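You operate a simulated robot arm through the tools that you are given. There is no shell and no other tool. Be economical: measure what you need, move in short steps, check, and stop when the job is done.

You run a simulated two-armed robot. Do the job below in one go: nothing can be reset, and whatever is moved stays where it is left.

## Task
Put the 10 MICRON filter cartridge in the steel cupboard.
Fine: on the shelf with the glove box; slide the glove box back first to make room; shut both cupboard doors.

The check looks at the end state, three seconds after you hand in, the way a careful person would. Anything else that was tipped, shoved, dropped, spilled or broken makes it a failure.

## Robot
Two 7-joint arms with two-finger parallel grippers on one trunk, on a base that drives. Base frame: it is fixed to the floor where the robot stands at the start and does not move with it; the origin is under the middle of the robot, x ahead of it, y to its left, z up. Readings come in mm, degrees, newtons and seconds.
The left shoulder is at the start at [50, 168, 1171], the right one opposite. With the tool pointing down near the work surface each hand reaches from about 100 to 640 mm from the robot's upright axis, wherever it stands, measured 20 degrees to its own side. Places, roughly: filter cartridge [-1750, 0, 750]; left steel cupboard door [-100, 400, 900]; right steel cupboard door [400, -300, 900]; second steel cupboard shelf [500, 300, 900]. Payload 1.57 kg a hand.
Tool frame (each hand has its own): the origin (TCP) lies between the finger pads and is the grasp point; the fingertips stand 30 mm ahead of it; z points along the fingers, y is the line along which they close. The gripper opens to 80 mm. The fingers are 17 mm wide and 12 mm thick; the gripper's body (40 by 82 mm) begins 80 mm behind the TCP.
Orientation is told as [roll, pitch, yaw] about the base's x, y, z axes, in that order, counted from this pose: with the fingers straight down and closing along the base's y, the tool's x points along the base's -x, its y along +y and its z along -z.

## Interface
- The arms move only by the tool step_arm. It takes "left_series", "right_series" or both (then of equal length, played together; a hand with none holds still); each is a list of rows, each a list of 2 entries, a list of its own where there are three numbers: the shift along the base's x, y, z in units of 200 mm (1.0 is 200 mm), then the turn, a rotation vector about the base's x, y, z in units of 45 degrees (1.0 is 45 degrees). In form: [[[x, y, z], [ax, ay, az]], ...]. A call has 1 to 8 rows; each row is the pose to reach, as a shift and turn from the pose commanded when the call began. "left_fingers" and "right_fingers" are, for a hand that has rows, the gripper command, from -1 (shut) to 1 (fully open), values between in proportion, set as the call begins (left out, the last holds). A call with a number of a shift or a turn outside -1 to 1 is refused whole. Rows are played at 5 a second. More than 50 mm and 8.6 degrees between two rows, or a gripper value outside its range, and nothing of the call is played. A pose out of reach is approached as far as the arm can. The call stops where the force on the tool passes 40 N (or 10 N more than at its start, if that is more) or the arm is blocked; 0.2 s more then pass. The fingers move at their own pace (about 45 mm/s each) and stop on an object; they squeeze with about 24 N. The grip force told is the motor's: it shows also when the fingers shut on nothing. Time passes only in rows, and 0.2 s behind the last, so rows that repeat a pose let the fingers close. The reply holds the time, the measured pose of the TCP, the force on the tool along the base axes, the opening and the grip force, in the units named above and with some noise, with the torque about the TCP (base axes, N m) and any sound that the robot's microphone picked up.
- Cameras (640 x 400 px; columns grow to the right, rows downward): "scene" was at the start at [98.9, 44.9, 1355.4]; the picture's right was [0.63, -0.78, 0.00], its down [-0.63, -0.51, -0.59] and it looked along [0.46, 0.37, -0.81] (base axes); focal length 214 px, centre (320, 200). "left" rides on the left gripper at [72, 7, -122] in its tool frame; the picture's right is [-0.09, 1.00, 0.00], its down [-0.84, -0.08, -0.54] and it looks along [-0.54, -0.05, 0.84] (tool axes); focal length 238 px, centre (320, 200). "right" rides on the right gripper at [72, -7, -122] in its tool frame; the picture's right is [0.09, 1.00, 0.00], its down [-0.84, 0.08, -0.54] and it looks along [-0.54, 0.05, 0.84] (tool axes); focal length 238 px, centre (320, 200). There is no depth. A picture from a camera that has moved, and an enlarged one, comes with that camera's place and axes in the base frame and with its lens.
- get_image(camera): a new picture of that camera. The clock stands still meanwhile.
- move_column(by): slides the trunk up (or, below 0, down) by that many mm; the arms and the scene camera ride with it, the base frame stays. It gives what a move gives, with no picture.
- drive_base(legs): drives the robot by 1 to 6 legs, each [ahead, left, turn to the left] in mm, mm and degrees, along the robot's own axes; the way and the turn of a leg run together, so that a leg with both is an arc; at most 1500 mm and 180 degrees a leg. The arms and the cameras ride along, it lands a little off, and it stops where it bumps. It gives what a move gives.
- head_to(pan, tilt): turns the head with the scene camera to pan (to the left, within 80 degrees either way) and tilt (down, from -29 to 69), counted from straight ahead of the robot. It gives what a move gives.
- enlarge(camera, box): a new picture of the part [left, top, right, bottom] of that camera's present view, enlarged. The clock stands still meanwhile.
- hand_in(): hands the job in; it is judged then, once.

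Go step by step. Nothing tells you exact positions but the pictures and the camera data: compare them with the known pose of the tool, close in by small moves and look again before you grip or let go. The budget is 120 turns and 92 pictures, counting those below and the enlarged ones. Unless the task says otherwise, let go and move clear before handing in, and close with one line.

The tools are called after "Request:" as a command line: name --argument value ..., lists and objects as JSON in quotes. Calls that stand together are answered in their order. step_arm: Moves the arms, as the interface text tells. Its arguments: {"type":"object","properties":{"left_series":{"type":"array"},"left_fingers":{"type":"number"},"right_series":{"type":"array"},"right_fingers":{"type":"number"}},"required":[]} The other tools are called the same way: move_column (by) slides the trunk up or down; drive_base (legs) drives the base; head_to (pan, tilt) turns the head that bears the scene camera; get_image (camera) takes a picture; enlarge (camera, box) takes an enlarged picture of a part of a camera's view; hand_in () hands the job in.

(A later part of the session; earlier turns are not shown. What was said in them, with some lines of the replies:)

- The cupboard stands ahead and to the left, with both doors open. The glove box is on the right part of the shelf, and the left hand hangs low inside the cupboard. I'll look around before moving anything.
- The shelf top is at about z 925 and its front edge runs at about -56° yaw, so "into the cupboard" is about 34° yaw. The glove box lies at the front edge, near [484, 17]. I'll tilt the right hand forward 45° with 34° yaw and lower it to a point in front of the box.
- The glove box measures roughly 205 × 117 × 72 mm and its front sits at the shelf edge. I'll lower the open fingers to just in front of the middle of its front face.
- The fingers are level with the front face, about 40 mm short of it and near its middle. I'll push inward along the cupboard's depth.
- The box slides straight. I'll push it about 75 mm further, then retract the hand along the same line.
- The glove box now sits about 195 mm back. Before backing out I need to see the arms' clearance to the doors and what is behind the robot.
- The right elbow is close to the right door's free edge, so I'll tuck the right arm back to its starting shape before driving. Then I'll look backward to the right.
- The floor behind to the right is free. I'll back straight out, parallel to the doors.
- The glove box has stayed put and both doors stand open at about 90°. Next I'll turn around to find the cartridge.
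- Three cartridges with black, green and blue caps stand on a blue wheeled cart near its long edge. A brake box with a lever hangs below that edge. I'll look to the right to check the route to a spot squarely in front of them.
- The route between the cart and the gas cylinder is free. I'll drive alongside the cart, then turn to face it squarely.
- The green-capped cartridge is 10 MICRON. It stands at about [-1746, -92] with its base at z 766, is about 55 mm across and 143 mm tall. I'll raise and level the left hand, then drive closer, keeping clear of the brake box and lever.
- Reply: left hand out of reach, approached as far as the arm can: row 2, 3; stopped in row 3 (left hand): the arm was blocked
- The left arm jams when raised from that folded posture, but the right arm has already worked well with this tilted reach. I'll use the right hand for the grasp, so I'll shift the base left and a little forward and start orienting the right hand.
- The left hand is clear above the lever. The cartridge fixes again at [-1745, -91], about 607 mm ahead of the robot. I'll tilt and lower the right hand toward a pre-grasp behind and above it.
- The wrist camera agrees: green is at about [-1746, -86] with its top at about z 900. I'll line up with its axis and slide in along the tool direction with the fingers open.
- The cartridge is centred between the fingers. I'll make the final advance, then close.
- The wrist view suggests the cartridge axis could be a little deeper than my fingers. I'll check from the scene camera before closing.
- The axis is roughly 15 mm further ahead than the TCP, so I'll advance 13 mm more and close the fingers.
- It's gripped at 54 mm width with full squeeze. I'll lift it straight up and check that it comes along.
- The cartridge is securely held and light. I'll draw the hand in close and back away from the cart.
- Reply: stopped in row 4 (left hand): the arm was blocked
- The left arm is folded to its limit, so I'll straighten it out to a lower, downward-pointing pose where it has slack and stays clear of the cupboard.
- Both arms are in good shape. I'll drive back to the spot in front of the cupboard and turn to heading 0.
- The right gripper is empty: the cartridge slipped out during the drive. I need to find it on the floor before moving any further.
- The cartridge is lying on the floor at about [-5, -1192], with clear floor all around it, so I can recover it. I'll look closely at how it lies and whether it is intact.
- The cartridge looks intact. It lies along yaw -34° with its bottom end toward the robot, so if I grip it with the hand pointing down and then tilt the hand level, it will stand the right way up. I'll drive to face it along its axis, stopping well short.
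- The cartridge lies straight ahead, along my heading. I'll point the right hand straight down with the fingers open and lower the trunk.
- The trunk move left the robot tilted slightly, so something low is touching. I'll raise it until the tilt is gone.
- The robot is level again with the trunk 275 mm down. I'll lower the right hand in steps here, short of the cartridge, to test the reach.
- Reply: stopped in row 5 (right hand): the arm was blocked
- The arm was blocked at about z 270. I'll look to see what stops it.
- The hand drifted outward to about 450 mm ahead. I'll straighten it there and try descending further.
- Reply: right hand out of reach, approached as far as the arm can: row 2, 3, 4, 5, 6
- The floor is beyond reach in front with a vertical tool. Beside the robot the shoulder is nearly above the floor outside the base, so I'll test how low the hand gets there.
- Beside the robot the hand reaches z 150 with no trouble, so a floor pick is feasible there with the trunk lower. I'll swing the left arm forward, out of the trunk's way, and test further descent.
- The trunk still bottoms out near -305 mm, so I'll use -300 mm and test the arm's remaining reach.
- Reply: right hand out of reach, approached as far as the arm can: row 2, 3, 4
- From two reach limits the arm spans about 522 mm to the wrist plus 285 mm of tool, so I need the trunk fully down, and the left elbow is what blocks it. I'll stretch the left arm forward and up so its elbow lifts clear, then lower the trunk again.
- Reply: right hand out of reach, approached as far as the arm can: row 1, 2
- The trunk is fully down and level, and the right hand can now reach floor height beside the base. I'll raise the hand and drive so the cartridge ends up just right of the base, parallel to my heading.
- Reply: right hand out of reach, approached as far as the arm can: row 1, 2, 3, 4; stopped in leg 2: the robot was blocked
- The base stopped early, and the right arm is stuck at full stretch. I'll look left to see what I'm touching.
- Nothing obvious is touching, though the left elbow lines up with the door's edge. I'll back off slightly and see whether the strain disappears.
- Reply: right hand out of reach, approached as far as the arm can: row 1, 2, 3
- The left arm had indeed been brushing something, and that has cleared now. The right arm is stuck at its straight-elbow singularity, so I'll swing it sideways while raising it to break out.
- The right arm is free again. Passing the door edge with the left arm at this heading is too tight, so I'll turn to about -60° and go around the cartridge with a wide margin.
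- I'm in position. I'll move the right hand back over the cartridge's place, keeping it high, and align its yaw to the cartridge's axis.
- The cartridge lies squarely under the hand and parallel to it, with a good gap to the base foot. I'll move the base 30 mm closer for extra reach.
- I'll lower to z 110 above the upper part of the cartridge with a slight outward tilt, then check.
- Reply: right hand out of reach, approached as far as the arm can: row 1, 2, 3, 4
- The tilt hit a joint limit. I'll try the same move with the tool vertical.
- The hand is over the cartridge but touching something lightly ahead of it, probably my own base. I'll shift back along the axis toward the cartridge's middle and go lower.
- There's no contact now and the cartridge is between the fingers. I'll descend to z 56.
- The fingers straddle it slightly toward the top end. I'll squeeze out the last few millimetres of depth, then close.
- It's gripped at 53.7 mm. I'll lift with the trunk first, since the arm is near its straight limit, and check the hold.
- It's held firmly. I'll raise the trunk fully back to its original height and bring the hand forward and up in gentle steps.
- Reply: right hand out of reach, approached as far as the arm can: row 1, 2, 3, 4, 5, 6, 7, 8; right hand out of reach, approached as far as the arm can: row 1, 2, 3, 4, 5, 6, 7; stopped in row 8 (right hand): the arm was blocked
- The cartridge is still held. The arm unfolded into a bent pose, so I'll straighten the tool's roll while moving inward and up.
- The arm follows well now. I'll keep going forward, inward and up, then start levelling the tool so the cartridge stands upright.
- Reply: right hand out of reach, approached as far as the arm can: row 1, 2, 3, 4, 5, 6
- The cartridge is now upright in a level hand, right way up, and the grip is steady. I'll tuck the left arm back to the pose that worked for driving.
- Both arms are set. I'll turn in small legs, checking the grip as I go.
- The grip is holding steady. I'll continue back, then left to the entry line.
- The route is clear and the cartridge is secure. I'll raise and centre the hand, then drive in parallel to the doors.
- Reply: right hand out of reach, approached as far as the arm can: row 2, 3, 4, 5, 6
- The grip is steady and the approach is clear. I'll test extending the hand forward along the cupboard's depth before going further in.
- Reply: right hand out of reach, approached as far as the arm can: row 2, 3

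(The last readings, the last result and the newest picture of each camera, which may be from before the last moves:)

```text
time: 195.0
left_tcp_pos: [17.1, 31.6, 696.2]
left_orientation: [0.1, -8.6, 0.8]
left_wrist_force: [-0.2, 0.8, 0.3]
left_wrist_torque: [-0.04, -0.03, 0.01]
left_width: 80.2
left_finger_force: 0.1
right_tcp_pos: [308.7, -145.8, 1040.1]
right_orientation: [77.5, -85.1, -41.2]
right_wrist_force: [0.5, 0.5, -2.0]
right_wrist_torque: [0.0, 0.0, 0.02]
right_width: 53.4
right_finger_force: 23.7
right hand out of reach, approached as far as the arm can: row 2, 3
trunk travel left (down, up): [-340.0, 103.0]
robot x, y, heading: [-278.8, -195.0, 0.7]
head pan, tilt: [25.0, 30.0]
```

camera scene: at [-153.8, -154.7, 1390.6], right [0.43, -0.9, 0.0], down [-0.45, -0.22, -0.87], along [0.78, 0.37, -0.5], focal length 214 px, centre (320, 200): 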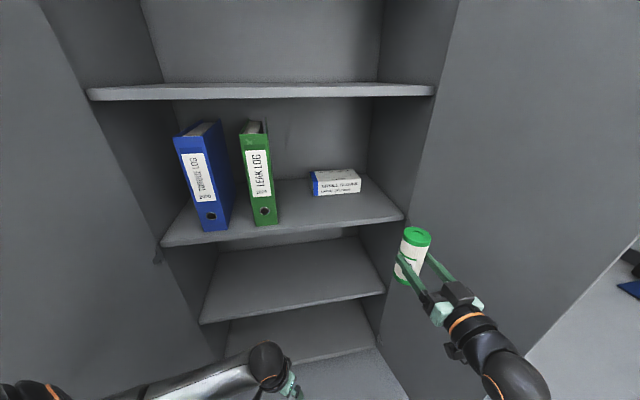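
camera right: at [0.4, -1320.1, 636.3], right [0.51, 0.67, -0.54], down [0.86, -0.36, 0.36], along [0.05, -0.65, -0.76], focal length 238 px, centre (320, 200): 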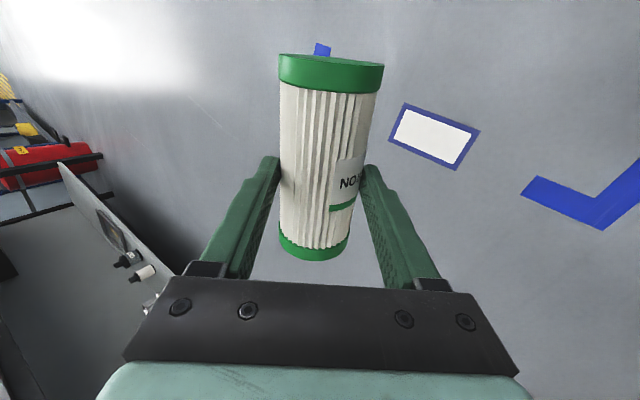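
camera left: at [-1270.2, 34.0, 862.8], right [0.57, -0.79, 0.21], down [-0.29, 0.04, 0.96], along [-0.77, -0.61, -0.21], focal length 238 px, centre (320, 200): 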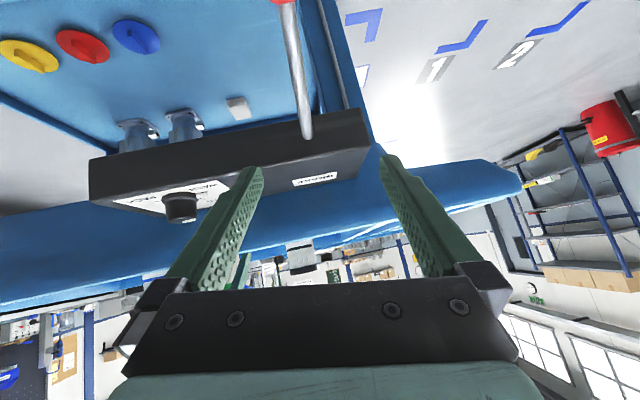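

The hand extends well but leans about 5° sideways. I'll correct that tilt here.

Request:
step_arm --right_series '[[[0, 0, 0], [-0.045, -0.031, 0]], [[0, 0, 0], [-0.089, -0.062, 0]], [[0, 0, 0], [-0.089, -0.062, 0]]]'

Request:
get_image --camera "scene"

```text
time: 195.8
left_tcp_pos: [15.8, 32.0, 698.6]
left_orientation: [0.2, -8.6, 0.7]
left_wrist_force: [-0.6, 0.5, -0.2]
left_wrist_torque: [-0.01, 0.02, 0.0]
left_width: 79.8
left_finger_force: 0.1
right_tcp_pos: [308.3, -156.6, 1036.3]
right_orientation: [60.8, -87.4, -24.7]
right_wrist_force: [0.1, -0.7, -2.0]
right_wrist_torque: [-0.03, 0.03, 0.0]
right_width: 53.8
right_finger_force: 24.1
right hand out of reach, approached as far as the arm can: row 1, 2, 3
trunk travel left (down, up): [-340.0, 103.0]
robot x, y, heading: [-278.3, -194.0, 0.6]
head pan, tilt: [25.0, 30.0]
```

```text
19 pictures are left
camera scene: at [-154.1, -154.8, 1390.7], right [0.43, -0.9, 0.0], down [-0.45, -0.22, -0.87], along [0.78, 0.37, -0.5], focal length 214 px, centre (320, 200)
```

scene: 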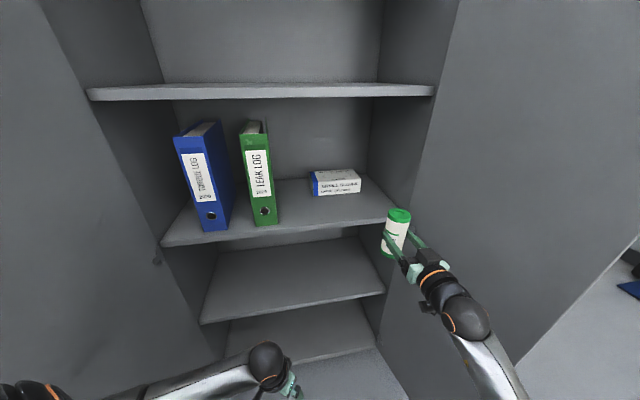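

Now it's upright within about 2.5° and extended. I'll drive the remaining distance so the cartridge comes over the shelf in front of the glove box.

Request:
drive_base --legs '[[140, 99, 0], [102, 72, 0]]'

Request:
head_to --pan 10 --tilt 35

Request:
get_image --camera "scene"

Request:
get_image --camera "right"

```text
time: 198.2
left_tcp_pos: [254.0, 202.1, 697.3]
left_orientation: [0.1, -8.7, 0.7]
left_wrist_force: [-0.2, -0.3, 0.1]
left_wrist_torque: [-0.01, 0.02, -0.03]
left_width: 80.1
left_finger_force: 0.1
right_tcp_pos: [546.6, 12.8, 1035.5]
right_orientation: [60.7, -87.5, -24.5]
right_wrist_force: [0.1, 0.7, -1.9]
right_wrist_torque: [-0.03, 0.05, 0.04]
right_width: 53.4
right_finger_force: 24.1
trunk travel left (down, up): [-340.0, 103.0]
robot x, y, heading: [-36.2, -27.7, 0.5]
head pan, tilt: [25.0, 30.0]
```

```text
time: 199.0
left_tcp_pos: [254.4, 201.9, 696.9]
left_orientation: [0.2, -8.7, 0.8]
left_wrist_force: [0.5, 0.2, -0.1]
left_wrist_torque: [0.02, -0.02, 0.0]
left_width: 80.1
left_finger_force: 0.0
right_tcp_pos: [546.8, 12.4, 1035.1]
right_orientation: [60.7, -87.5, -24.5]
right_wrist_force: [-1.2, -0.5, -1.2]
right_wrist_torque: [-0.06, 0.04, 0.04]
right_width: 53.7
right_finger_force: 24.0
trunk travel left (down, up): [-340.0, 103.0]
robot x, y, heading: [-39.1, -23.1, 0.4]
head pan, tilt: [10.0, 35.0]
```

```text
18 pictures are left
camera scene: at [89.2, -8.2, 1382.9], right [0.18, -0.98, 0.0], down [-0.56, -0.11, -0.82], along [0.81, 0.15, -0.57], focal length 214 px, centre (320, 200)
```

scene: 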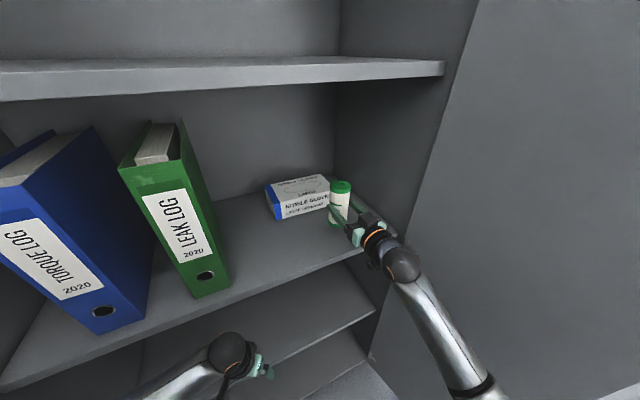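

```text
17 pictures are left
camera right: at [450.3, -63.2, 967.9], right [-0.59, 0.8, -0.05], down [-0.45, -0.27, 0.85], along [0.67, 0.53, 0.52], focal length 238 px, centre (320, 200)
```

right: 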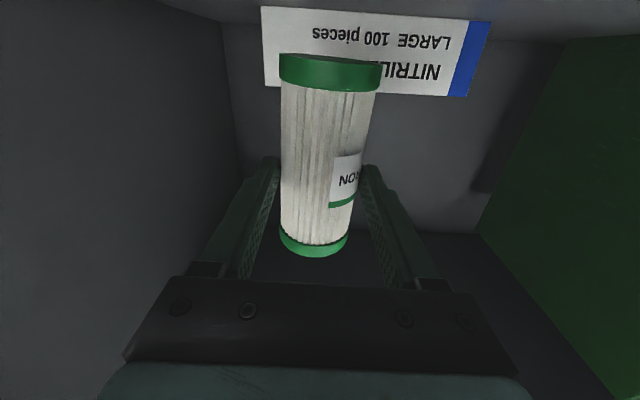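

The cartridge is over the shelf, about 70 mm inside the front edge. I'll lower it gently.

Request:
step_arm --right_series '[[[0, 0, -0.05], [0, 0, 0]], [[0, 0, -0.1], [0, 0, 0]], [[0, 0, -0.13], [0, 0, 0]]]'

Request:
enlarge --camera "scene" --box '[260, 150, 440, 270]'

```text
time: 199.8
left_tcp_pos: [253.7, 202.0, 697.0]
left_orientation: [0.3, -8.7, 0.8]
left_wrist_force: [-0.1, 0.0, -0.5]
left_wrist_torque: [-0.01, 0.04, 0.01]
left_width: 80.0
left_finger_force: 0.1
right_tcp_pos: [546.8, 14.6, 1009.3]
right_orientation: [61.6, -87.3, -25.2]
right_wrist_force: [0.7, 0.2, -1.8]
right_wrist_torque: [-0.06, 0.05, -0.01]
right_width: 53.6
right_finger_force: 23.9
trunk travel left (down, up): [-340.0, 103.0]
robot x, y, heading: [-37.6, -24.0, 0.2]
head pan, tilt: [10.0, 35.0]
```

```text
3.33 times, centred on (350, 210) of scene
camera zoom: at [89.2, -8.2, 1382.9], right [0.18, -0.98, 0.0], down [-0.56, -0.1, -0.82], along [0.81, 0.15, -0.57], focal length 715 px, centre (220, 167)
```

zoom: 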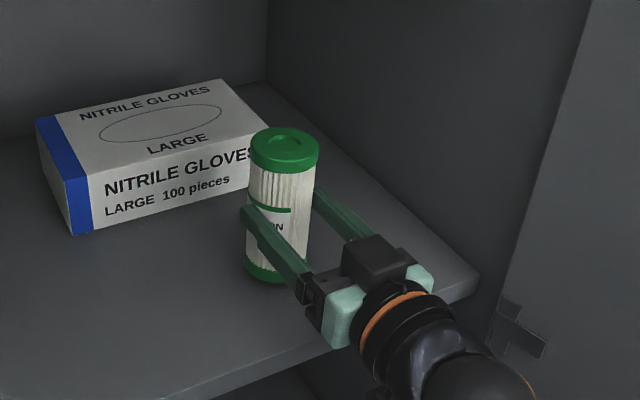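

The cartridge is upright, about 13 mm above the shelf. I'll lower the last bit in small steps and watch the force.

Request:
step_arm --right_series '[[[0, 0, -0.02], [0, 0, 0]], [[0, 0, -0.04], [0, 0, 0]]]'

Request:
step_arm --right_series '[[[0, 0, -0.015], [0, 0, 0]]]'

Request:
step_arm --right_series '[[[0, 0, -0.015], [0, 0, 0]]]'

```text
time: 200.4
left_tcp_pos: [253.7, 201.2, 697.3]
left_orientation: [0.2, -8.7, 0.8]
left_wrist_force: [-0.3, -0.5, -0.6]
left_wrist_torque: [-0.02, 0.02, 0.0]
left_width: 80.2
left_finger_force: 0.1
right_tcp_pos: [548.4, 13.7, 1002.2]
right_orientation: [62.0, -87.5, -25.4]
right_wrist_force: [0.1, 0.8, -0.9]
right_wrist_torque: [-0.02, 0.04, 0.0]
right_width: 53.5
right_finger_force: 23.7
trunk travel left (down, up): [-340.0, 103.0]
robot x, y, heading: [-40.1, -22.2, 0.6]
head pan, tilt: [10.0, 35.0]
```

```text
time: 200.8
left_tcp_pos: [254.1, 201.8, 697.8]
left_orientation: [0.2, -8.8, 0.8]
left_wrist_force: [0.0, -0.2, 0.5]
left_wrist_torque: [-0.02, -0.02, -0.05]
left_width: 80.0
left_finger_force: 0.1
right_tcp_pos: [548.6, 13.3, 1001.2]
right_orientation: [64.5, -87.5, -28.2]
right_wrist_force: [-0.2, -0.9, 0.7]
right_wrist_torque: [0.02, -0.13, 0.01]
right_width: 53.6
right_finger_force: 24.2
trunk travel left (down, up): [-340.0, 103.0]
robot x, y, heading: [-37.5, -24.8, 0.4]
head pan, tilt: [10.0, 35.0]
```

```text
time: 201.2
left_tcp_pos: [253.6, 201.0, 697.9]
left_orientation: [0.2, -8.8, 0.8]
left_wrist_force: [-0.1, 0.2, 0.5]
left_wrist_torque: [-0.04, 0.02, 0.04]
left_width: 80.0
left_finger_force: 0.1
right_tcp_pos: [547.6, 12.4, 999.4]
right_orientation: [72.0, -87.7, -35.4]
right_wrist_force: [2.5, -0.2, 8.3]
right_wrist_torque: [0.05, -0.61, -0.01]
right_width: 53.6
right_finger_force: 24.1
trunk travel left (down, up): [-340.0, 103.0]
robot x, y, heading: [-38.8, -23.4, 0.5]
head pan, tilt: [10.0, 35.0]
```

It has touched the shelf with about 8 N. I'll release, let it settle and look.

Request:
step_arm --right_series '[[[0, 0, 0.005], [0, 0, 0]], [[0, 0, 0.005], [0, 0, 0]], [[0, 0, 0.005], [0, 0, 0]], [[0, 0, 0.005], [0, 0, 0]]]' --right_fingers 1

Request:
get_image --camera "right"

```text
time: 202.2
left_tcp_pos: [253.7, 202.2, 697.1]
left_orientation: [0.3, -8.7, 0.7]
left_wrist_force: [-0.1, 0.3, -0.3]
left_wrist_torque: [0.02, -0.01, 0.0]
left_width: 80.3
left_finger_force: 0.0
right_tcp_pos: [547.8, 12.1, 997.6]
right_orientation: [61.8, -87.3, -25.2]
right_wrist_force: [-0.4, 0.3, 0.4]
right_wrist_torque: [-0.02, 0.0, 0.0]
right_width: 80.0
right_finger_force: 0.0
trunk travel left (down, up): [-340.0, 103.0]
robot x, y, heading: [-38.1, -25.3, 0.7]
head pan, tilt: [10.0, 35.0]
```

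```text
15 pictures are left
camera right: at [450.8, -63.6, 929.4], right [-0.6, 0.8, -0.05], down [-0.45, -0.28, 0.85], along [0.67, 0.53, 0.52], focal length 238 px, centre (320, 200)
```

right: 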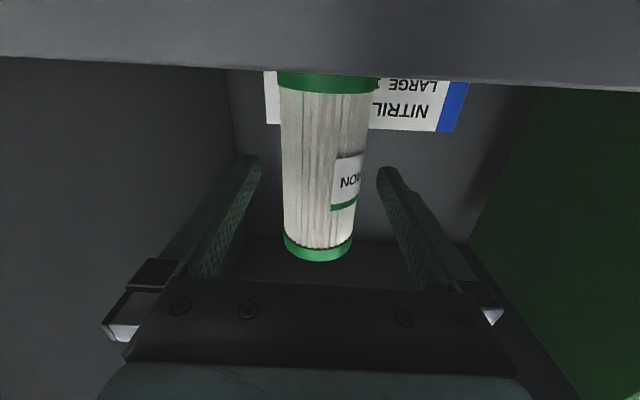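

The cartridge stands free on the shelf. I'll back straight out along the tool's axis with the base.

Request:
drive_base --legs '[[-124, -87, 0], [-300, -209, 0]]'

Request:
head_to --pan 30 --tilt 25

Request:
get_image --camera "scene"

```text
time: 205.7
left_tcp_pos: [-162.6, -98.6, 697.5]
left_orientation: [0.2, -8.8, 1.0]
left_wrist_force: [-0.6, 0.4, -0.1]
left_wrist_torque: [0.02, 0.04, 0.01]
left_width: 80.0
left_finger_force: 0.0
right_tcp_pos: [131.0, -286.1, 998.3]
right_orientation: [62.2, -87.4, -25.6]
right_wrist_force: [0.7, -0.2, -0.7]
right_wrist_torque: [-0.01, 0.0, 0.0]
right_width: 80.3
right_finger_force: 0.2
trunk travel left (down, up): [-340.0, 103.0]
robot x, y, heading: [-452.9, -326.1, 0.8]
head pan, tilt: [10.0, 35.0]
```

```text
time: 206.5
left_tcp_pos: [-162.5, -99.3, 697.5]
left_orientation: [0.2, -8.8, 1.0]
left_wrist_force: [-0.2, 0.3, 0.6]
left_wrist_torque: [-0.03, -0.01, -0.01]
left_width: 80.0
left_finger_force: 0.1
right_tcp_pos: [131.6, -285.6, 996.9]
right_orientation: [62.0, -87.2, -25.2]
right_wrist_force: [-0.4, 0.7, 0.4]
right_wrist_torque: [-0.02, 0.0, 0.04]
right_width: 79.8
right_finger_force: 0.1
trunk travel left (down, up): [-340.0, 103.0]
robot x, y, heading: [-452.7, -324.2, 0.6]
head pan, tilt: [30.0, 25.0]
```

```text
14 pictures are left
camera scene: at [-333.8, -278.9, 1398.6], right [0.51, -0.86, 0.0], down [-0.36, -0.22, -0.91], along [0.78, 0.46, -0.42], focal length 214 px, centre (320, 200)
```

scene: 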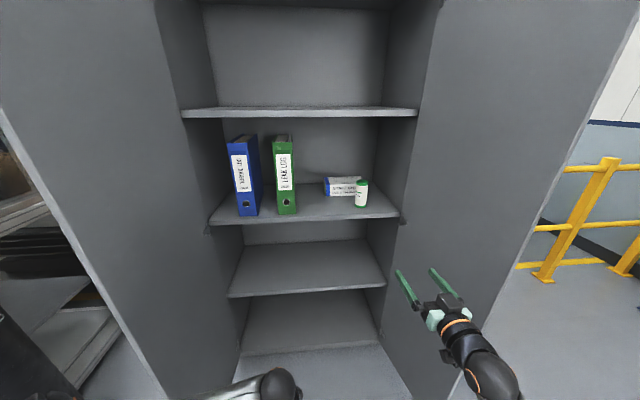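

The cartridge stands upright in front of the glove box and nothing else has moved. Now for the doors. I'll close the right hand into a probe and drive around to the outside of the right door.

Request:
step_arm --right_series '[[[0, 0, 0], [0, 0, 0]], [[0, 0, 0], [0, 0, 0]], [[0, 0, 0], [0, 0, 0]], [[0, 0, 0], [0, 0, 0]], [[0, 0, 0], [0, 0, 0]]]' --right_fingers -1

Request:
drive_base --legs '[[0, -926, 0], [0, 0, 89.4]]'

Request:
head_to --pan -60 --tilt 25

Request:
get_image --camera "scene"

```text
time: 207.7
left_tcp_pos: [-161.8, -99.1, 697.4]
left_orientation: [0.2, -8.8, 1.0]
left_wrist_force: [0.2, 1.2, -0.1]
left_wrist_torque: [-0.03, 0.02, 0.01]
left_width: 80.2
left_finger_force: 0.1
right_tcp_pos: [130.7, -285.7, 996.2]
right_orientation: [61.9, -87.3, -25.1]
right_wrist_force: [0.1, -0.8, 0.2]
right_wrist_torque: [-0.01, -0.01, -0.04]
right_width: 0.0
right_finger_force: 14.7
trunk travel left (down, up): [-340.0, 103.0]
robot x, y, heading: [-456.4, -325.5, 0.9]
head pan, tilt: [30.0, 25.0]
```

```text
time: 220.1
left_tcp_pos: [-660.3, -975.0, 697.7]
left_orientation: [0.2, -8.7, 91.4]
left_wrist_force: [0.2, -0.1, 0.1]
left_wrist_torque: [0.0, -0.01, 0.0]
left_width: 79.7
left_finger_force: 0.0
right_tcp_pos: [-475.8, -681.6, 996.8]
right_orientation: [61.9, -87.2, 65.1]
right_wrist_force: [0.6, 0.9, -0.3]
right_wrist_torque: [0.0, -0.03, -0.01]
right_width: 0.0
right_finger_force: 21.5
trunk travel left (down, up): [-340.0, 103.0]
robot x, y, heading: [-433.0, -1269.0, 91.1]
head pan, tilt: [30.0, 25.0]
```

```text
time: 221.7
left_tcp_pos: [-661.5, -975.3, 697.5]
left_orientation: [0.2, -8.7, 91.5]
left_wrist_force: [-0.1, -0.5, -0.5]
left_wrist_torque: [-0.03, 0.0, 0.01]
left_width: 80.0
left_finger_force: 0.1
right_tcp_pos: [-476.6, -681.2, 997.1]
right_orientation: [61.9, -87.3, 65.1]
right_wrist_force: [-0.2, 0.1, 0.4]
right_wrist_torque: [0.0, -0.01, -0.03]
right_width: 0.1
right_finger_force: 20.8
trunk travel left (down, up): [-340.0, 103.0]
robot x, y, heading: [-431.7, -1267.7, 91.0]
head pan, tilt: [-60.0, 25.0]
```

```text
13 pictures are left
camera scene: at [-353.1, -1180.1, 1398.6], right [0.52, -0.86, 0.0], down [-0.36, -0.22, -0.91], along [0.78, 0.47, -0.42], focal length 214 px, centre (320, 200)
```

scene: 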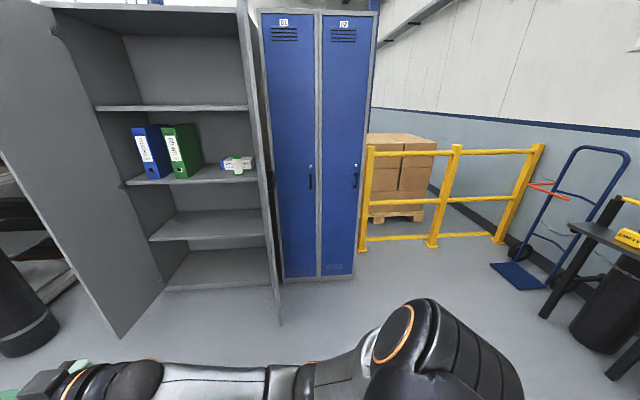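

I can see the right door edge-on, with its handle near z 1050 at the free edge. I'll slide right to a position outside that door.

Request:
drive_base --legs '[[0, -460, 0], [0, -460, -1]]'

Request:
head_to --pan 10 --tilt 30

Request:
get_image --camera "scene"

```text
time: 230.4
left_tcp_pos: [257.1, -947.6, 696.1]
left_orientation: [0.3, -8.7, 91.1]
left_wrist_force: [0.1, -0.2, -0.4]
left_wrist_torque: [0.0, -0.02, 0.0]
left_width: 79.9
left_finger_force: 0.1
right_tcp_pos: [444.3, -655.1, 996.5]
right_orientation: [61.9, -87.4, 64.8]
right_wrist_force: [0.3, -0.1, -0.9]
right_wrist_torque: [0.0, 0.02, -0.01]
right_width: 0.0
right_finger_force: 21.2
trunk travel left (down, up): [-340.0, 103.0]
robot x, y, heading: [483.5, -1240.8, 90.8]
head pan, tilt: [-60.0, 25.0]
```

```text
time: 231.8
left_tcp_pos: [258.2, -948.7, 696.8]
left_orientation: [0.2, -8.7, 91.1]
left_wrist_force: [0.0, 0.0, 0.4]
left_wrist_torque: [-0.05, -0.04, 0.01]
left_width: 79.9
left_finger_force: 0.0
right_tcp_pos: [444.2, -653.9, 997.2]
right_orientation: [61.8, -87.3, 64.9]
right_wrist_force: [-0.7, 0.4, 0.6]
right_wrist_torque: [0.01, 0.02, -0.01]
right_width: 0.0
right_finger_force: 21.3
trunk travel left (down, up): [-340.0, 103.0]
robot x, y, heading: [484.5, -1239.0, 90.7]
head pan, tilt: [10.0, 30.0]
```

```text
12 pictures are left
camera scene: at [468.6, -1113.1, 1390.7], right [0.98, 0.19, 0.0], down [0.09, -0.49, -0.87], along [-0.16, 0.85, -0.5], focal length 214 px, centre (320, 200)
```

scene: 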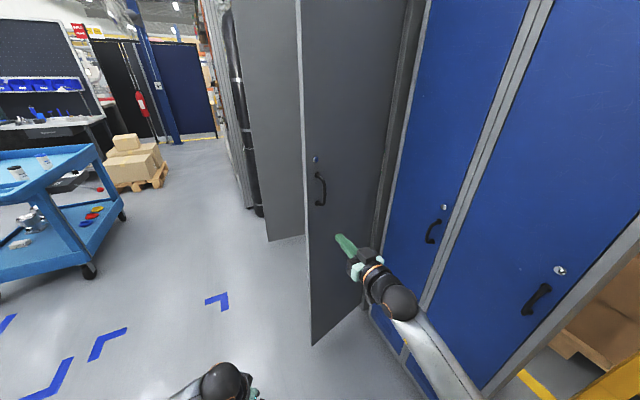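

The door's outer face is right ahead of my fingertip, with the handle to the left of it. I'll drive forward and push the door round.

Request:
drive_base --legs '[[189, 0, 0], [90, 65, 0], [83, 69, 0]]'

Request:
get_image --camera "scene"

```text
time: 235.1
left_tcp_pos: [116.7, -581.7, 696.8]
left_orientation: [0.2, -8.7, 91.1]
left_wrist_force: [-0.5, 0.0, -0.4]
left_wrist_torque: [0.0, 0.01, 0.02]
left_width: 80.0
left_finger_force: 0.2
right_tcp_pos: [303.5, -289.7, 996.3]
right_orientation: [61.4, -87.3, 65.3]
right_wrist_force: [-0.6, -0.2, 0.3]
right_wrist_torque: [0.01, 0.02, 0.01]
right_width: 0.0
right_finger_force: 21.1
trunk travel left (down, up): [-340.0, 103.0]
robot x, y, heading: [341.3, -878.6, 90.7]
head pan, tilt: [10.0, 30.0]
```

```text
11 pictures are left
camera scene: at [327.5, -747.6, 1390.6], right [0.98, 0.19, 0.0], down [0.09, -0.49, -0.87], along [-0.16, 0.85, -0.5], focal length 214 px, centre (320, 200)
```

scene: 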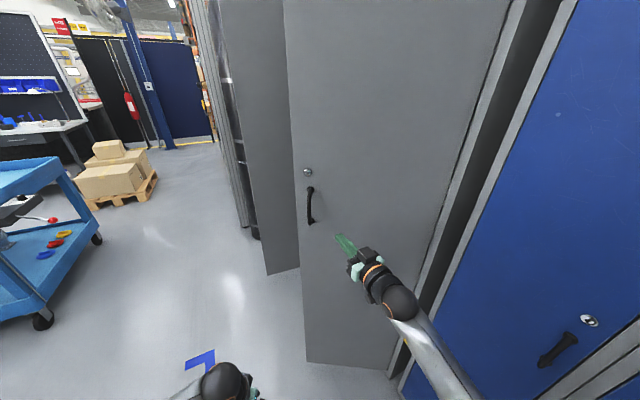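

The door is swinging round with the fingertip. I'll keep pushing along the arc.

Request:
drive_base --legs '[[131, 2, 0], [60, -12, 0]]'

Request:
get_image --camera "scene"

```text
time: 237.0
left_tcp_pos: [124.7, -396.0, 696.5]
left_orientation: [0.2, -8.6, 91.1]
left_wrist_force: [0.0, 0.3, 0.6]
left_wrist_torque: [0.0, 0.0, 0.04]
left_width: 79.9
left_finger_force: 0.0
right_tcp_pos: [311.3, -101.3, 996.8]
right_orientation: [61.8, -87.3, 65.0]
right_wrist_force: [-0.5, 0.6, -0.3]
right_wrist_torque: [0.0, 0.03, -0.01]
right_width: 0.0
right_finger_force: 21.5
trunk travel left (down, up): [-340.0, 103.0]
robot x, y, heading: [349.2, -688.7, 91.0]
head pan, tilt: [10.0, 30.0]
```

```text
10 pictures are left
camera scene: at [335.2, -560.1, 1390.6], right [0.98, 0.19, 0.0], down [0.09, -0.49, -0.87], along [-0.16, 0.85, -0.5], focal length 214 px, centre (320, 200)
```

scene: 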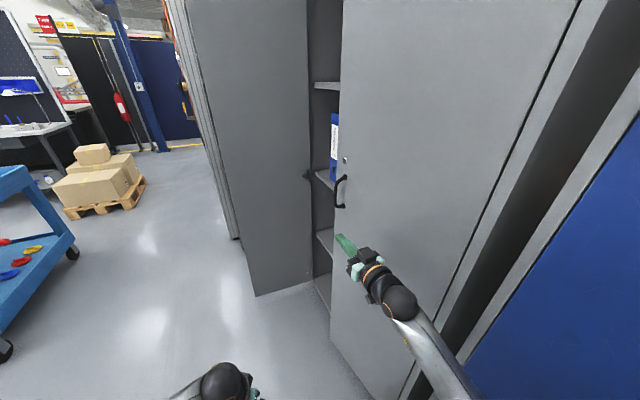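

The right door is now nearly closed. I'll back off, reposition in front of the cupboard at about 30° heading, and push it fully shut from the front.

Request:
drive_base --legs '[[-100, 636, 0], [0, 0, -61], [195, 338, 0]]'

Request:
head_to --pan 5 --tilt 25

Request:
get_image --camera "scene"

```text
time: 248.8
left_tcp_pos: [-122.9, -68.8, 697.2]
left_orientation: [0.2, -8.6, 29.1]
left_wrist_force: [0.5, -1.0, 0.3]
left_wrist_torque: [-0.01, -0.01, 0.02]
left_width: 79.8
left_finger_force: 0.1
right_tcp_pos: [223.4, -97.3, 997.4]
right_orientation: [61.8, -87.4, 3.0]
right_wrist_force: [-0.4, -0.2, 0.5]
right_wrist_torque: [0.01, 0.02, -0.01]
right_width: 0.0
right_finger_force: 21.4
trunk travel left (down, up): [-340.0, 103.0]
robot x, y, heading: [-276.7, -407.5, 28.8]
head pan, tilt: [10.0, 30.0]
```

```text
time: 249.5
left_tcp_pos: [-122.9, -70.3, 697.9]
left_orientation: [0.2, -8.7, 29.1]
left_wrist_force: [-0.1, -0.3, -0.1]
left_wrist_torque: [-0.03, -0.01, -0.01]
left_width: 80.1
left_finger_force: 0.0
right_tcp_pos: [224.5, -97.9, 996.2]
right_orientation: [62.2, -87.3, 2.8]
right_wrist_force: [-0.7, 0.2, 0.6]
right_wrist_torque: [-0.01, -0.01, 0.03]
right_width: 0.1
right_finger_force: 21.4
trunk travel left (down, up): [-340.0, 103.0]
robot x, y, heading: [-273.1, -408.1, 28.9]
head pan, tilt: [5.0, 25.0]
```

```text
9 pictures are left
camera scene: at [-161.5, -338.3, 1398.6], right [0.56, -0.83, 0.0], down [-0.35, -0.24, -0.91], along [0.75, 0.5, -0.42], focal length 214 px, centre (320, 200)
```

scene: 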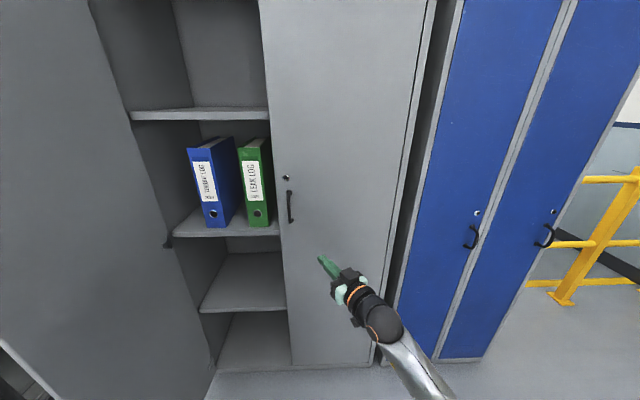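

The right door stands only a little ajar. I'll push it shut from the front in measured steps.

Request:
drive_base --legs '[[199, 21, 0]]'

Request:
drive_base --legs '[[25, 3, 0]]'

Request:
drive_base --legs '[[15, 1, 0]]'

Request:
get_image --camera "scene"

```text
time: 251.1
left_tcp_pos: [32.8, 42.5, 696.6]
left_orientation: [0.2, -8.8, 29.5]
left_wrist_force: [-0.4, 0.4, 0.6]
left_wrist_torque: [-0.03, 0.02, 0.02]
left_width: 80.1
left_finger_force: 0.1
right_tcp_pos: [382.1, 19.0, 996.2]
right_orientation: [61.6, -87.2, 3.5]
right_wrist_force: [0.1, -0.1, -0.3]
right_wrist_torque: [0.0, 0.02, -0.01]
right_width: 0.1
right_finger_force: 21.4
trunk travel left (down, up): [-340.0, 103.0]
robot x, y, heading: [-115.2, -295.8, 29.1]
head pan, tilt: [5.0, 25.0]
```

```text
time: 251.9
left_tcp_pos: [46.9, 52.5, 696.5]
left_orientation: [0.3, -8.9, 29.5]
left_wrist_force: [0.3, 0.3, 0.6]
left_wrist_torque: [0.01, 0.02, 0.01]
left_width: 80.0
left_finger_force: 0.1
right_tcp_pos: [390.2, 25.1, 999.1]
right_orientation: [68.6, -87.5, -3.1]
right_wrist_force: [-6.5, -9.8, 1.4]
right_wrist_torque: [0.11, -0.09, -0.1]
right_width: 0.0
right_finger_force: 21.6
trunk travel left (down, up): [-340.0, 103.0]
robot x, y, heading: [-101.8, -286.1, 29.1]
head pan, tilt: [5.0, 25.0]
stopped in leg 1: the force on the tool passed its limit at 101 N (the readings are from after the stop); the commanded pose is now the measured one
```

```text
time: 252.7
left_tcp_pos: [50.1, 53.6, 697.3]
left_orientation: [0.5, -8.9, 29.5]
left_wrist_force: [-0.2, 0.2, 1.1]
left_wrist_torque: [-0.01, 0.02, 0.01]
left_width: 79.9
left_finger_force: 0.2
right_tcp_pos: [390.2, 24.3, 998.1]
right_orientation: [71.8, -87.4, -6.1]
right_wrist_force: [-12.1, -17.5, 3.2]
right_wrist_torque: [0.19, -0.13, -0.12]
right_width: 0.0
right_finger_force: 21.1
trunk travel left (down, up): [-340.0, 103.0]
robot x, y, heading: [-97.8, -284.3, 29.3]
head pan, tilt: [5.0, 25.0]
stopped in leg 1: the force on the tool passed its limit at 60 N (the readings are from after the stop); the commanded pose is now the measured one
```

```text
8 pictures are left
camera scene: at [12.2, -216.9, 1399.0], right [0.56, -0.83, 0.0], down [-0.35, -0.23, -0.91], along [0.75, 0.51, -0.42], focal length 214 px, centre (320, 200)
```

scene: 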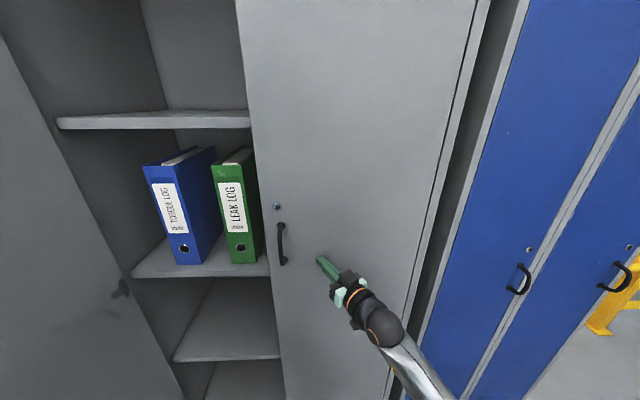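

The right door is hard against its stop. Now the left door: I'll back off, square up to the cupboard, fold the right arm away, and set the left hand low and forward as a pusher.

Request:
drive_base --legs '[[-455, -45, 0], [0, 0, 5.7], [0, 466, 0]]'

Request:
step_arm --right_series '[[[-0.07, -0.11, 0.08], [-0.113, 0.039, 0]], [[-0.14, -0.22, 0.16], [-0.226, 0.078, 0]], [[-0.21, -0.33, 0.24], [-0.339, 0.117, 0]], [[-0.28, -0.44, 0.32], [-0.452, 0.155, 0]], [[-0.34, -0.55, 0.41], [-0.565, 0.194, 0]], [[-0.41, -0.66, 0.49], [-0.678, 0.233, 0]], [[-0.48, -0.77, 0.57], [-0.791, 0.272, 0]], [[-0.55, -0.875, 0.65], [-0.904, 0.311, 0]]]'

Request:
step_arm --left_series '[[[0.12, 0.083, -0.1], [0, 0, 0]], [[0.24, 0.166, -0.2], [0, 0, 0]], [[0.36, 0.25, -0.3], [0, 0, 0]], [[0.48, 0.33, -0.4], [0, 0, 0]], [[0.595, 0.415, -0.485], [0, 0, 0]]]' --left_fingers -1

Request:
head_to --pan 5 --tilt 25

Request:
get_image --camera "scene"

```text
time: 260.1
left_tcp_pos: [-637.2, 173.5, 697.3]
left_orientation: [0.3, -8.7, 36.7]
left_wrist_force: [0.4, -1.1, 0.1]
left_wrist_torque: [0.01, -0.02, 0.05]
left_width: 80.1
left_finger_force: 0.1
right_tcp_pos: [-295.1, 189.3, 995.7]
right_orientation: [65.5, -87.3, 7.6]
right_wrist_force: [-1.1, 0.6, 0.2]
right_wrist_torque: [0.02, 0.03, 0.0]
right_width: 0.1
right_finger_force: 21.7
trunk travel left (down, up): [-340.0, 103.0]
robot x, y, heading: [-742.5, -177.9, 36.3]
head pan, tilt: [5.0, 25.0]
```

```text
time: 261.9
left_tcp_pos: [-637.2, 172.6, 696.6]
left_orientation: [0.3, -8.7, 36.8]
left_wrist_force: [0.2, 0.8, 0.2]
left_wrist_torque: [-0.02, 0.01, 0.01]
left_width: 80.1
left_finger_force: 0.1
right_tcp_pos: [-406.7, 13.9, 1125.3]
right_orientation: [4.5, -45.7, 67.5]
right_wrist_force: [0.9, -0.3, 0.3]
right_wrist_torque: [0.01, 0.02, -0.02]
right_width: 0.0
right_finger_force: 22.3
trunk travel left (down, up): [-340.0, 103.0]
robot x, y, heading: [-744.1, -180.4, 36.2]
head pan, tilt: [5.0, 25.0]
```

```text
time: 263.1
left_tcp_pos: [-517.5, 256.4, 601.0]
left_orientation: [0.3, -8.7, 36.7]
left_wrist_force: [-0.8, 0.2, 0.9]
left_wrist_torque: [0.0, -0.03, 0.03]
left_width: 0.2
left_finger_force: 14.9
right_tcp_pos: [-405.2, 15.7, 1125.6]
right_orientation: [4.6, -45.7, 67.6]
right_wrist_force: [-0.3, 0.3, 0.3]
right_wrist_torque: [-0.01, -0.01, -0.01]
right_width: 0.0
right_finger_force: 21.3
trunk travel left (down, up): [-340.0, 103.0]
robot x, y, heading: [-740.9, -181.1, 36.4]
head pan, tilt: [5.0, 25.0]
```

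```text
time: 263.7
left_tcp_pos: [-518.9, 256.1, 602.6]
left_orientation: [0.3, -8.7, 36.8]
left_wrist_force: [-0.6, -0.1, -0.6]
left_wrist_torque: [-0.01, -0.02, 0.01]
left_width: 0.2
left_finger_force: 21.8
right_tcp_pos: [-406.6, 14.7, 1125.4]
right_orientation: [4.6, -45.6, 67.5]
right_wrist_force: [0.2, -0.3, -0.3]
right_wrist_torque: [-0.01, 0.0, 0.0]
right_width: 0.0
right_finger_force: 21.7
trunk travel left (down, up): [-340.0, 103.0]
robot x, y, heading: [-742.5, -181.0, 36.6]
head pan, tilt: [5.0, 25.0]
```

```text
7 pictures are left
camera scene: at [-639.5, -98.5, 1398.6], right [0.66, -0.75, 0.0], down [-0.32, -0.28, -0.91], along [0.68, 0.6, -0.42], focal length 214 px, centre (320, 200)
```

scene: 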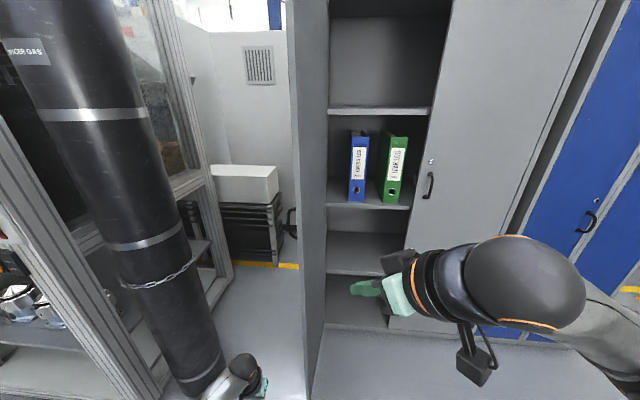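

The left door is edge-on ahead, with free space between it and the gas cylinder. I'll drive forward so the left hand passes outside the door, then sweep right.

Request:
drive_base --legs '[[317, 4, 0]]'

Request:
head_to --pan 20 --tilt 45

Request:
get_image --camera "scene"

```text
time: 265.8
left_tcp_pos: [-256.0, 452.1, 600.6]
left_orientation: [0.3, -8.6, 36.6]
left_wrist_force: [0.3, -0.2, 1.1]
left_wrist_torque: [-0.01, -0.01, 0.01]
left_width: 0.0
left_finger_force: 21.0
right_tcp_pos: [-143.2, 210.4, 1125.4]
right_orientation: [4.6, -45.7, 67.2]
right_wrist_force: [-1.3, 0.5, 0.3]
right_wrist_torque: [0.06, -0.02, 0.02]
right_width: 0.0
right_finger_force: 21.4
trunk travel left (down, up): [-340.0, 103.0]
robot x, y, heading: [-485.1, 16.0, 36.1]
head pan, tilt: [5.0, 25.0]
```

```text
time: 266.7
left_tcp_pos: [-257.2, 451.8, 600.8]
left_orientation: [0.3, -8.7, 36.6]
left_wrist_force: [0.0, 0.9, 0.3]
left_wrist_torque: [0.0, 0.0, 0.01]
left_width: 0.0
left_finger_force: 21.7
right_tcp_pos: [-143.5, 210.9, 1125.2]
right_orientation: [4.6, -45.7, 67.4]
right_wrist_force: [-0.3, -0.1, 0.2]
right_wrist_torque: [0.02, 0.01, 0.02]
right_width: 0.0
right_finger_force: 21.3
trunk travel left (down, up): [-340.0, 103.0]
robot x, y, heading: [-485.6, 13.4, 36.1]
head pan, tilt: [20.0, 45.0]
```

```text
6 pictures are left
camera scene: at [-402.1, 104.9, 1368.1], right [0.83, -0.56, 0.0], down [-0.39, -0.59, -0.71], along [0.39, 0.59, -0.71], focal length 214 px, centre (320, 200)
```

scene: 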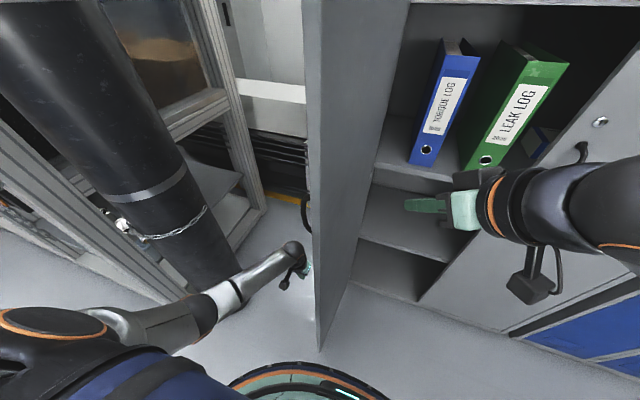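

The left hand is outside the door and the right hand is well clear inside. I'll sweep right to swing the left door closed.

Request:
drive_base --legs '[[-2, -68, 0], [8, -145, 0]]'

Request:
get_image --camera "scene"

```text
time: 269.5
left_tcp_pos: [-122.8, 281.5, 602.3]
left_orientation: [0.3, -8.7, 36.3]
left_wrist_force: [-0.4, 0.0, 0.6]
left_wrist_torque: [0.02, -0.01, 0.0]
left_width: 0.0
left_finger_force: 21.5
right_tcp_pos: [-11.4, 37.5, 1124.6]
right_orientation: [4.5, -45.7, 67.0]
right_wrist_force: [-0.1, -0.4, -0.2]
right_wrist_torque: [0.0, -0.02, -0.01]
right_width: 0.2
right_finger_force: 21.3
trunk travel left (down, up): [-340.0, 103.0]
robot x, y, heading: [-347.6, -155.8, 36.2]
head pan, tilt: [20.0, 45.0]
```

```text
5 pictures are left
camera scene: at [-270.1, -65.9, 1368.1], right [0.83, -0.56, 0.0], down [-0.4, -0.59, -0.71], along [0.4, 0.59, -0.71], focal length 214 px, centre (320, 200)
```

scene: 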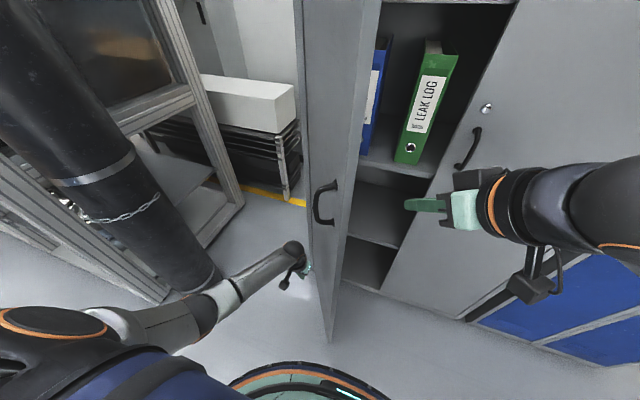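

The left door is at about 55° open and following. I'll continue along the arc.

Request:
drive_base --legs '[[43, -94, 0], [83, -81, 0]]'

Request:
get_image --camera "scene"

```text
time: 271.9
left_tcp_pos: [78.9, 218.8, 601.2]
left_orientation: [0.3, -8.7, 36.6]
left_wrist_force: [-0.5, 0.2, -0.2]
left_wrist_torque: [-0.01, 0.02, 0.01]
left_width: 0.1
left_finger_force: 20.9
right_tcp_pos: [191.4, -22.7, 1125.2]
right_orientation: [4.5, -45.6, 67.3]
right_wrist_force: [-0.4, -0.7, 0.3]
right_wrist_torque: [0.0, 0.03, 0.02]
right_width: 0.0
right_finger_force: 20.7
trunk travel left (down, up): [-340.0, 103.0]
robot x, y, heading: [-145.4, -220.8, 36.0]
head pan, tilt: [20.0, 45.0]
```

```text
4 pictures are left
camera scene: at [-67.3, -128.4, 1368.0], right [0.83, -0.56, 0.0], down [-0.39, -0.59, -0.71], along [0.39, 0.59, -0.71], focal length 214 px, centre (320, 200)
```

scene: 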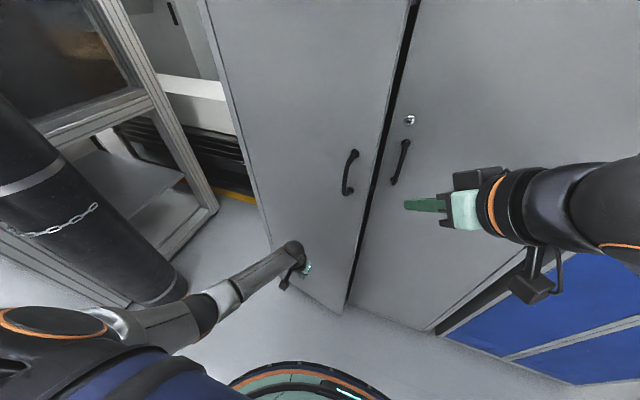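

The left door is nearly shut. I'll push forward the last stretch in shrinking steps until it stops.

Request:
drive_base --legs '[[95, -38, 0]]'

Request:
drive_base --legs '[[25, -5, 0]]'

Request:
drive_base --legs '[[20, 0, 0]]'

Request:
drive_base --legs '[[20, 0, 0]]'

```text
time: 273.1
left_tcp_pos: [172.7, 243.5, 601.5]
left_orientation: [0.3, -8.6, 36.8]
left_wrist_force: [0.2, -0.4, -0.1]
left_wrist_torque: [0.07, 0.05, 0.02]
left_width: 0.0
left_finger_force: 21.4
right_tcp_pos: [284.6, 2.4, 1124.4]
right_orientation: [4.6, -45.7, 67.4]
right_wrist_force: [1.0, 0.7, -0.8]
right_wrist_torque: [-0.01, -0.01, 0.03]
right_width: 0.0
right_finger_force: 20.8
trunk travel left (down, up): [-340.0, 103.0]
robot x, y, heading: [-56.4, -194.8, 36.3]
head pan, tilt: [20.0, 45.0]
```

```text
time: 273.9
left_tcp_pos: [194.6, 253.0, 601.1]
left_orientation: [0.3, -8.6, 36.8]
left_wrist_force: [0.4, 0.2, 0.1]
left_wrist_torque: [0.01, 0.05, -0.04]
left_width: 0.0
left_finger_force: 21.4
right_tcp_pos: [307.3, 13.1, 1125.3]
right_orientation: [4.7, -45.7, 67.5]
right_wrist_force: [-0.2, 0.4, 0.7]
right_wrist_torque: [0.0, 0.0, 0.01]
right_width: 0.2
right_finger_force: 21.2
trunk travel left (down, up): [-340.0, 103.0]
robot x, y, heading: [-31.6, -181.5, 36.5]
head pan, tilt: [20.0, 45.0]
```

```text
time: 274.7
left_tcp_pos: [210.6, 266.4, 601.5]
left_orientation: [0.2, -8.6, 36.7]
left_wrist_force: [-0.8, 1.0, -1.1]
left_wrist_torque: [0.01, 0.0, 0.01]
left_width: 0.1
left_finger_force: 21.1
right_tcp_pos: [323.7, 24.9, 1125.3]
right_orientation: [4.4, -45.7, 67.5]
right_wrist_force: [0.0, 0.0, -0.6]
right_wrist_torque: [0.0, -0.01, 0.0]
right_width: 0.3
right_finger_force: 21.3
trunk travel left (down, up): [-340.0, 103.0]
robot x, y, heading: [-14.4, -170.3, 36.3]
head pan, tilt: [20.0, 45.0]
```

```text
time: 275.5
left_tcp_pos: [214.7, 268.4, 596.1]
left_orientation: [0.5, -7.4, 36.4]
left_wrist_force: [-0.5, 0.0, 0.4]
left_wrist_torque: [0.06, -0.06, 0.0]
left_width: 0.1
left_finger_force: 21.0
right_tcp_pos: [333.9, 33.1, 1125.2]
right_orientation: [4.5, -45.8, 67.5]
right_wrist_force: [0.4, 0.0, -0.4]
right_wrist_torque: [-0.01, 0.01, 0.02]
right_width: 0.0
right_finger_force: 21.1
trunk travel left (down, up): [-340.0, 103.0]
robot x, y, heading: [3.1, -164.8, 36.4]
head pan, tilt: [20.0, 45.0]
stopped in leg 1: the force on the tool passed its limit at 73 N (the readings are from after the stop); the commanded pose is now the measured one
```

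It stopped hard, so the left door should be against its stop. I'll back off straight and check both doors.

Request:
drive_base --legs '[[-450, 0, 0]]'

Request:
head_to --pan 10 --tilt 15

Request:
get_image --camera "scene"

```text
time: 278.2
left_tcp_pos: [-151.1, -0.4, 596.1]
left_orientation: [0.5, -7.3, 36.8]
left_wrist_force: [-0.3, 0.3, -0.1]
left_wrist_torque: [-0.02, 0.02, 0.0]
left_width: 0.0
left_finger_force: 21.4
right_tcp_pos: [-31.1, -233.7, 1126.2]
right_orientation: [4.5, -45.8, 68.0]
right_wrist_force: [-0.2, 0.4, -0.6]
right_wrist_torque: [0.01, 0.0, 0.05]
right_width: 0.2
right_finger_force: 21.0
trunk travel left (down, up): [-340.0, 103.0]
robot x, y, heading: [-366.9, -432.9, 37.0]
head pan, tilt: [20.0, 45.0]
```

```text
time: 279.2
left_tcp_pos: [-151.1, 0.7, 596.9]
left_orientation: [0.5, -7.3, 36.8]
left_wrist_force: [0.2, -0.4, -0.3]
left_wrist_torque: [-0.01, 0.02, 0.01]
left_width: 0.0
left_finger_force: 21.1
right_tcp_pos: [-29.1, -234.9, 1124.6]
right_orientation: [4.5, -45.7, 68.0]
right_wrist_force: [0.0, 0.7, -0.1]
right_wrist_torque: [0.0, 0.01, -0.03]
right_width: 0.3
right_finger_force: 20.9
trunk travel left (down, up): [-340.0, 103.0]
robot x, y, heading: [-365.1, -434.0, 37.0]
head pan, tilt: [10.0, 15.0]
```

```text
3 pictures are left
camera scene: at [-267.3, -343.2, 1414.8], right [0.73, -0.68, 0.0], down [-0.18, -0.19, -0.97], along [0.66, 0.71, -0.26], focal length 214 px, centre (320, 200)
```

scene: 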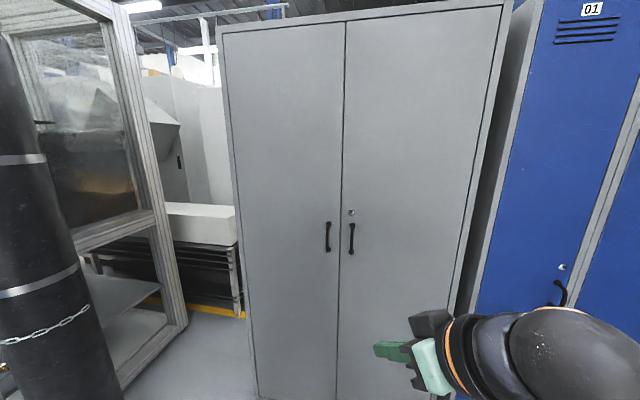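

Both doors look shut. One enlarged look at the seam to confirm they're flush.

Request:
enlarge --camera "scene" --box '[210, 0, 510, 188]'

Request:
enlarge --camera "scene" --box '[210, 210, 510, 398]'

```text
2.13 times, centred on (360, 94) of scene
camera zoom: at [-267.3, -343.2, 1414.8], right [0.73, -0.68, 0.0], down [-0.18, -0.19, -0.97], along [0.66, 0.71, -0.26], focal length 456 px, centre (235, 426)
```

zoom: 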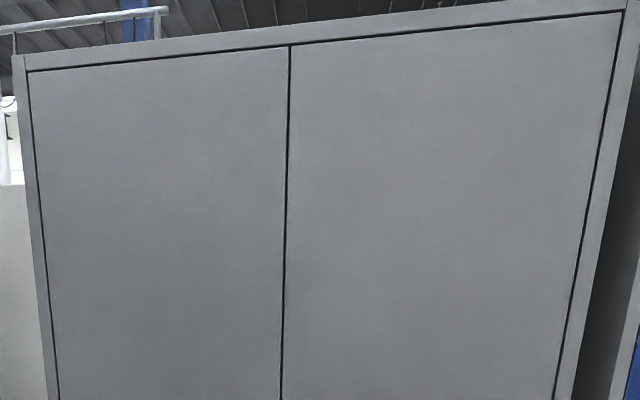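

```text
2.13 times, centred on (360, 304) of scene
camera zoom: at [-267.3, -343.2, 1414.8], right [0.73, -0.68, 0.0], down [-0.18, -0.19, -0.97], along [0.66, 0.71, -0.26], focal length 456 px, centre (235, -21)
```

zoom: 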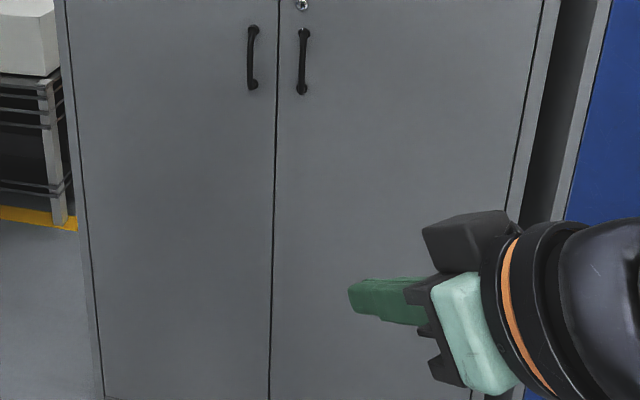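

Both doors sit flush with even seams, and the hands are empty and clear of the cupboard. I'm handing in.

Request:
hand_in

```text
The job is handed in.
```

The 10 MICRON cartridge is in the steel cupboard, upright on the shelf in front of the pushed-back glove box, and both doors are shut. On the way, it slipped out of the gripper and fell to the floor from about 1.1 m. It looked undamaged when I picked it up, but it's worth checking before use.
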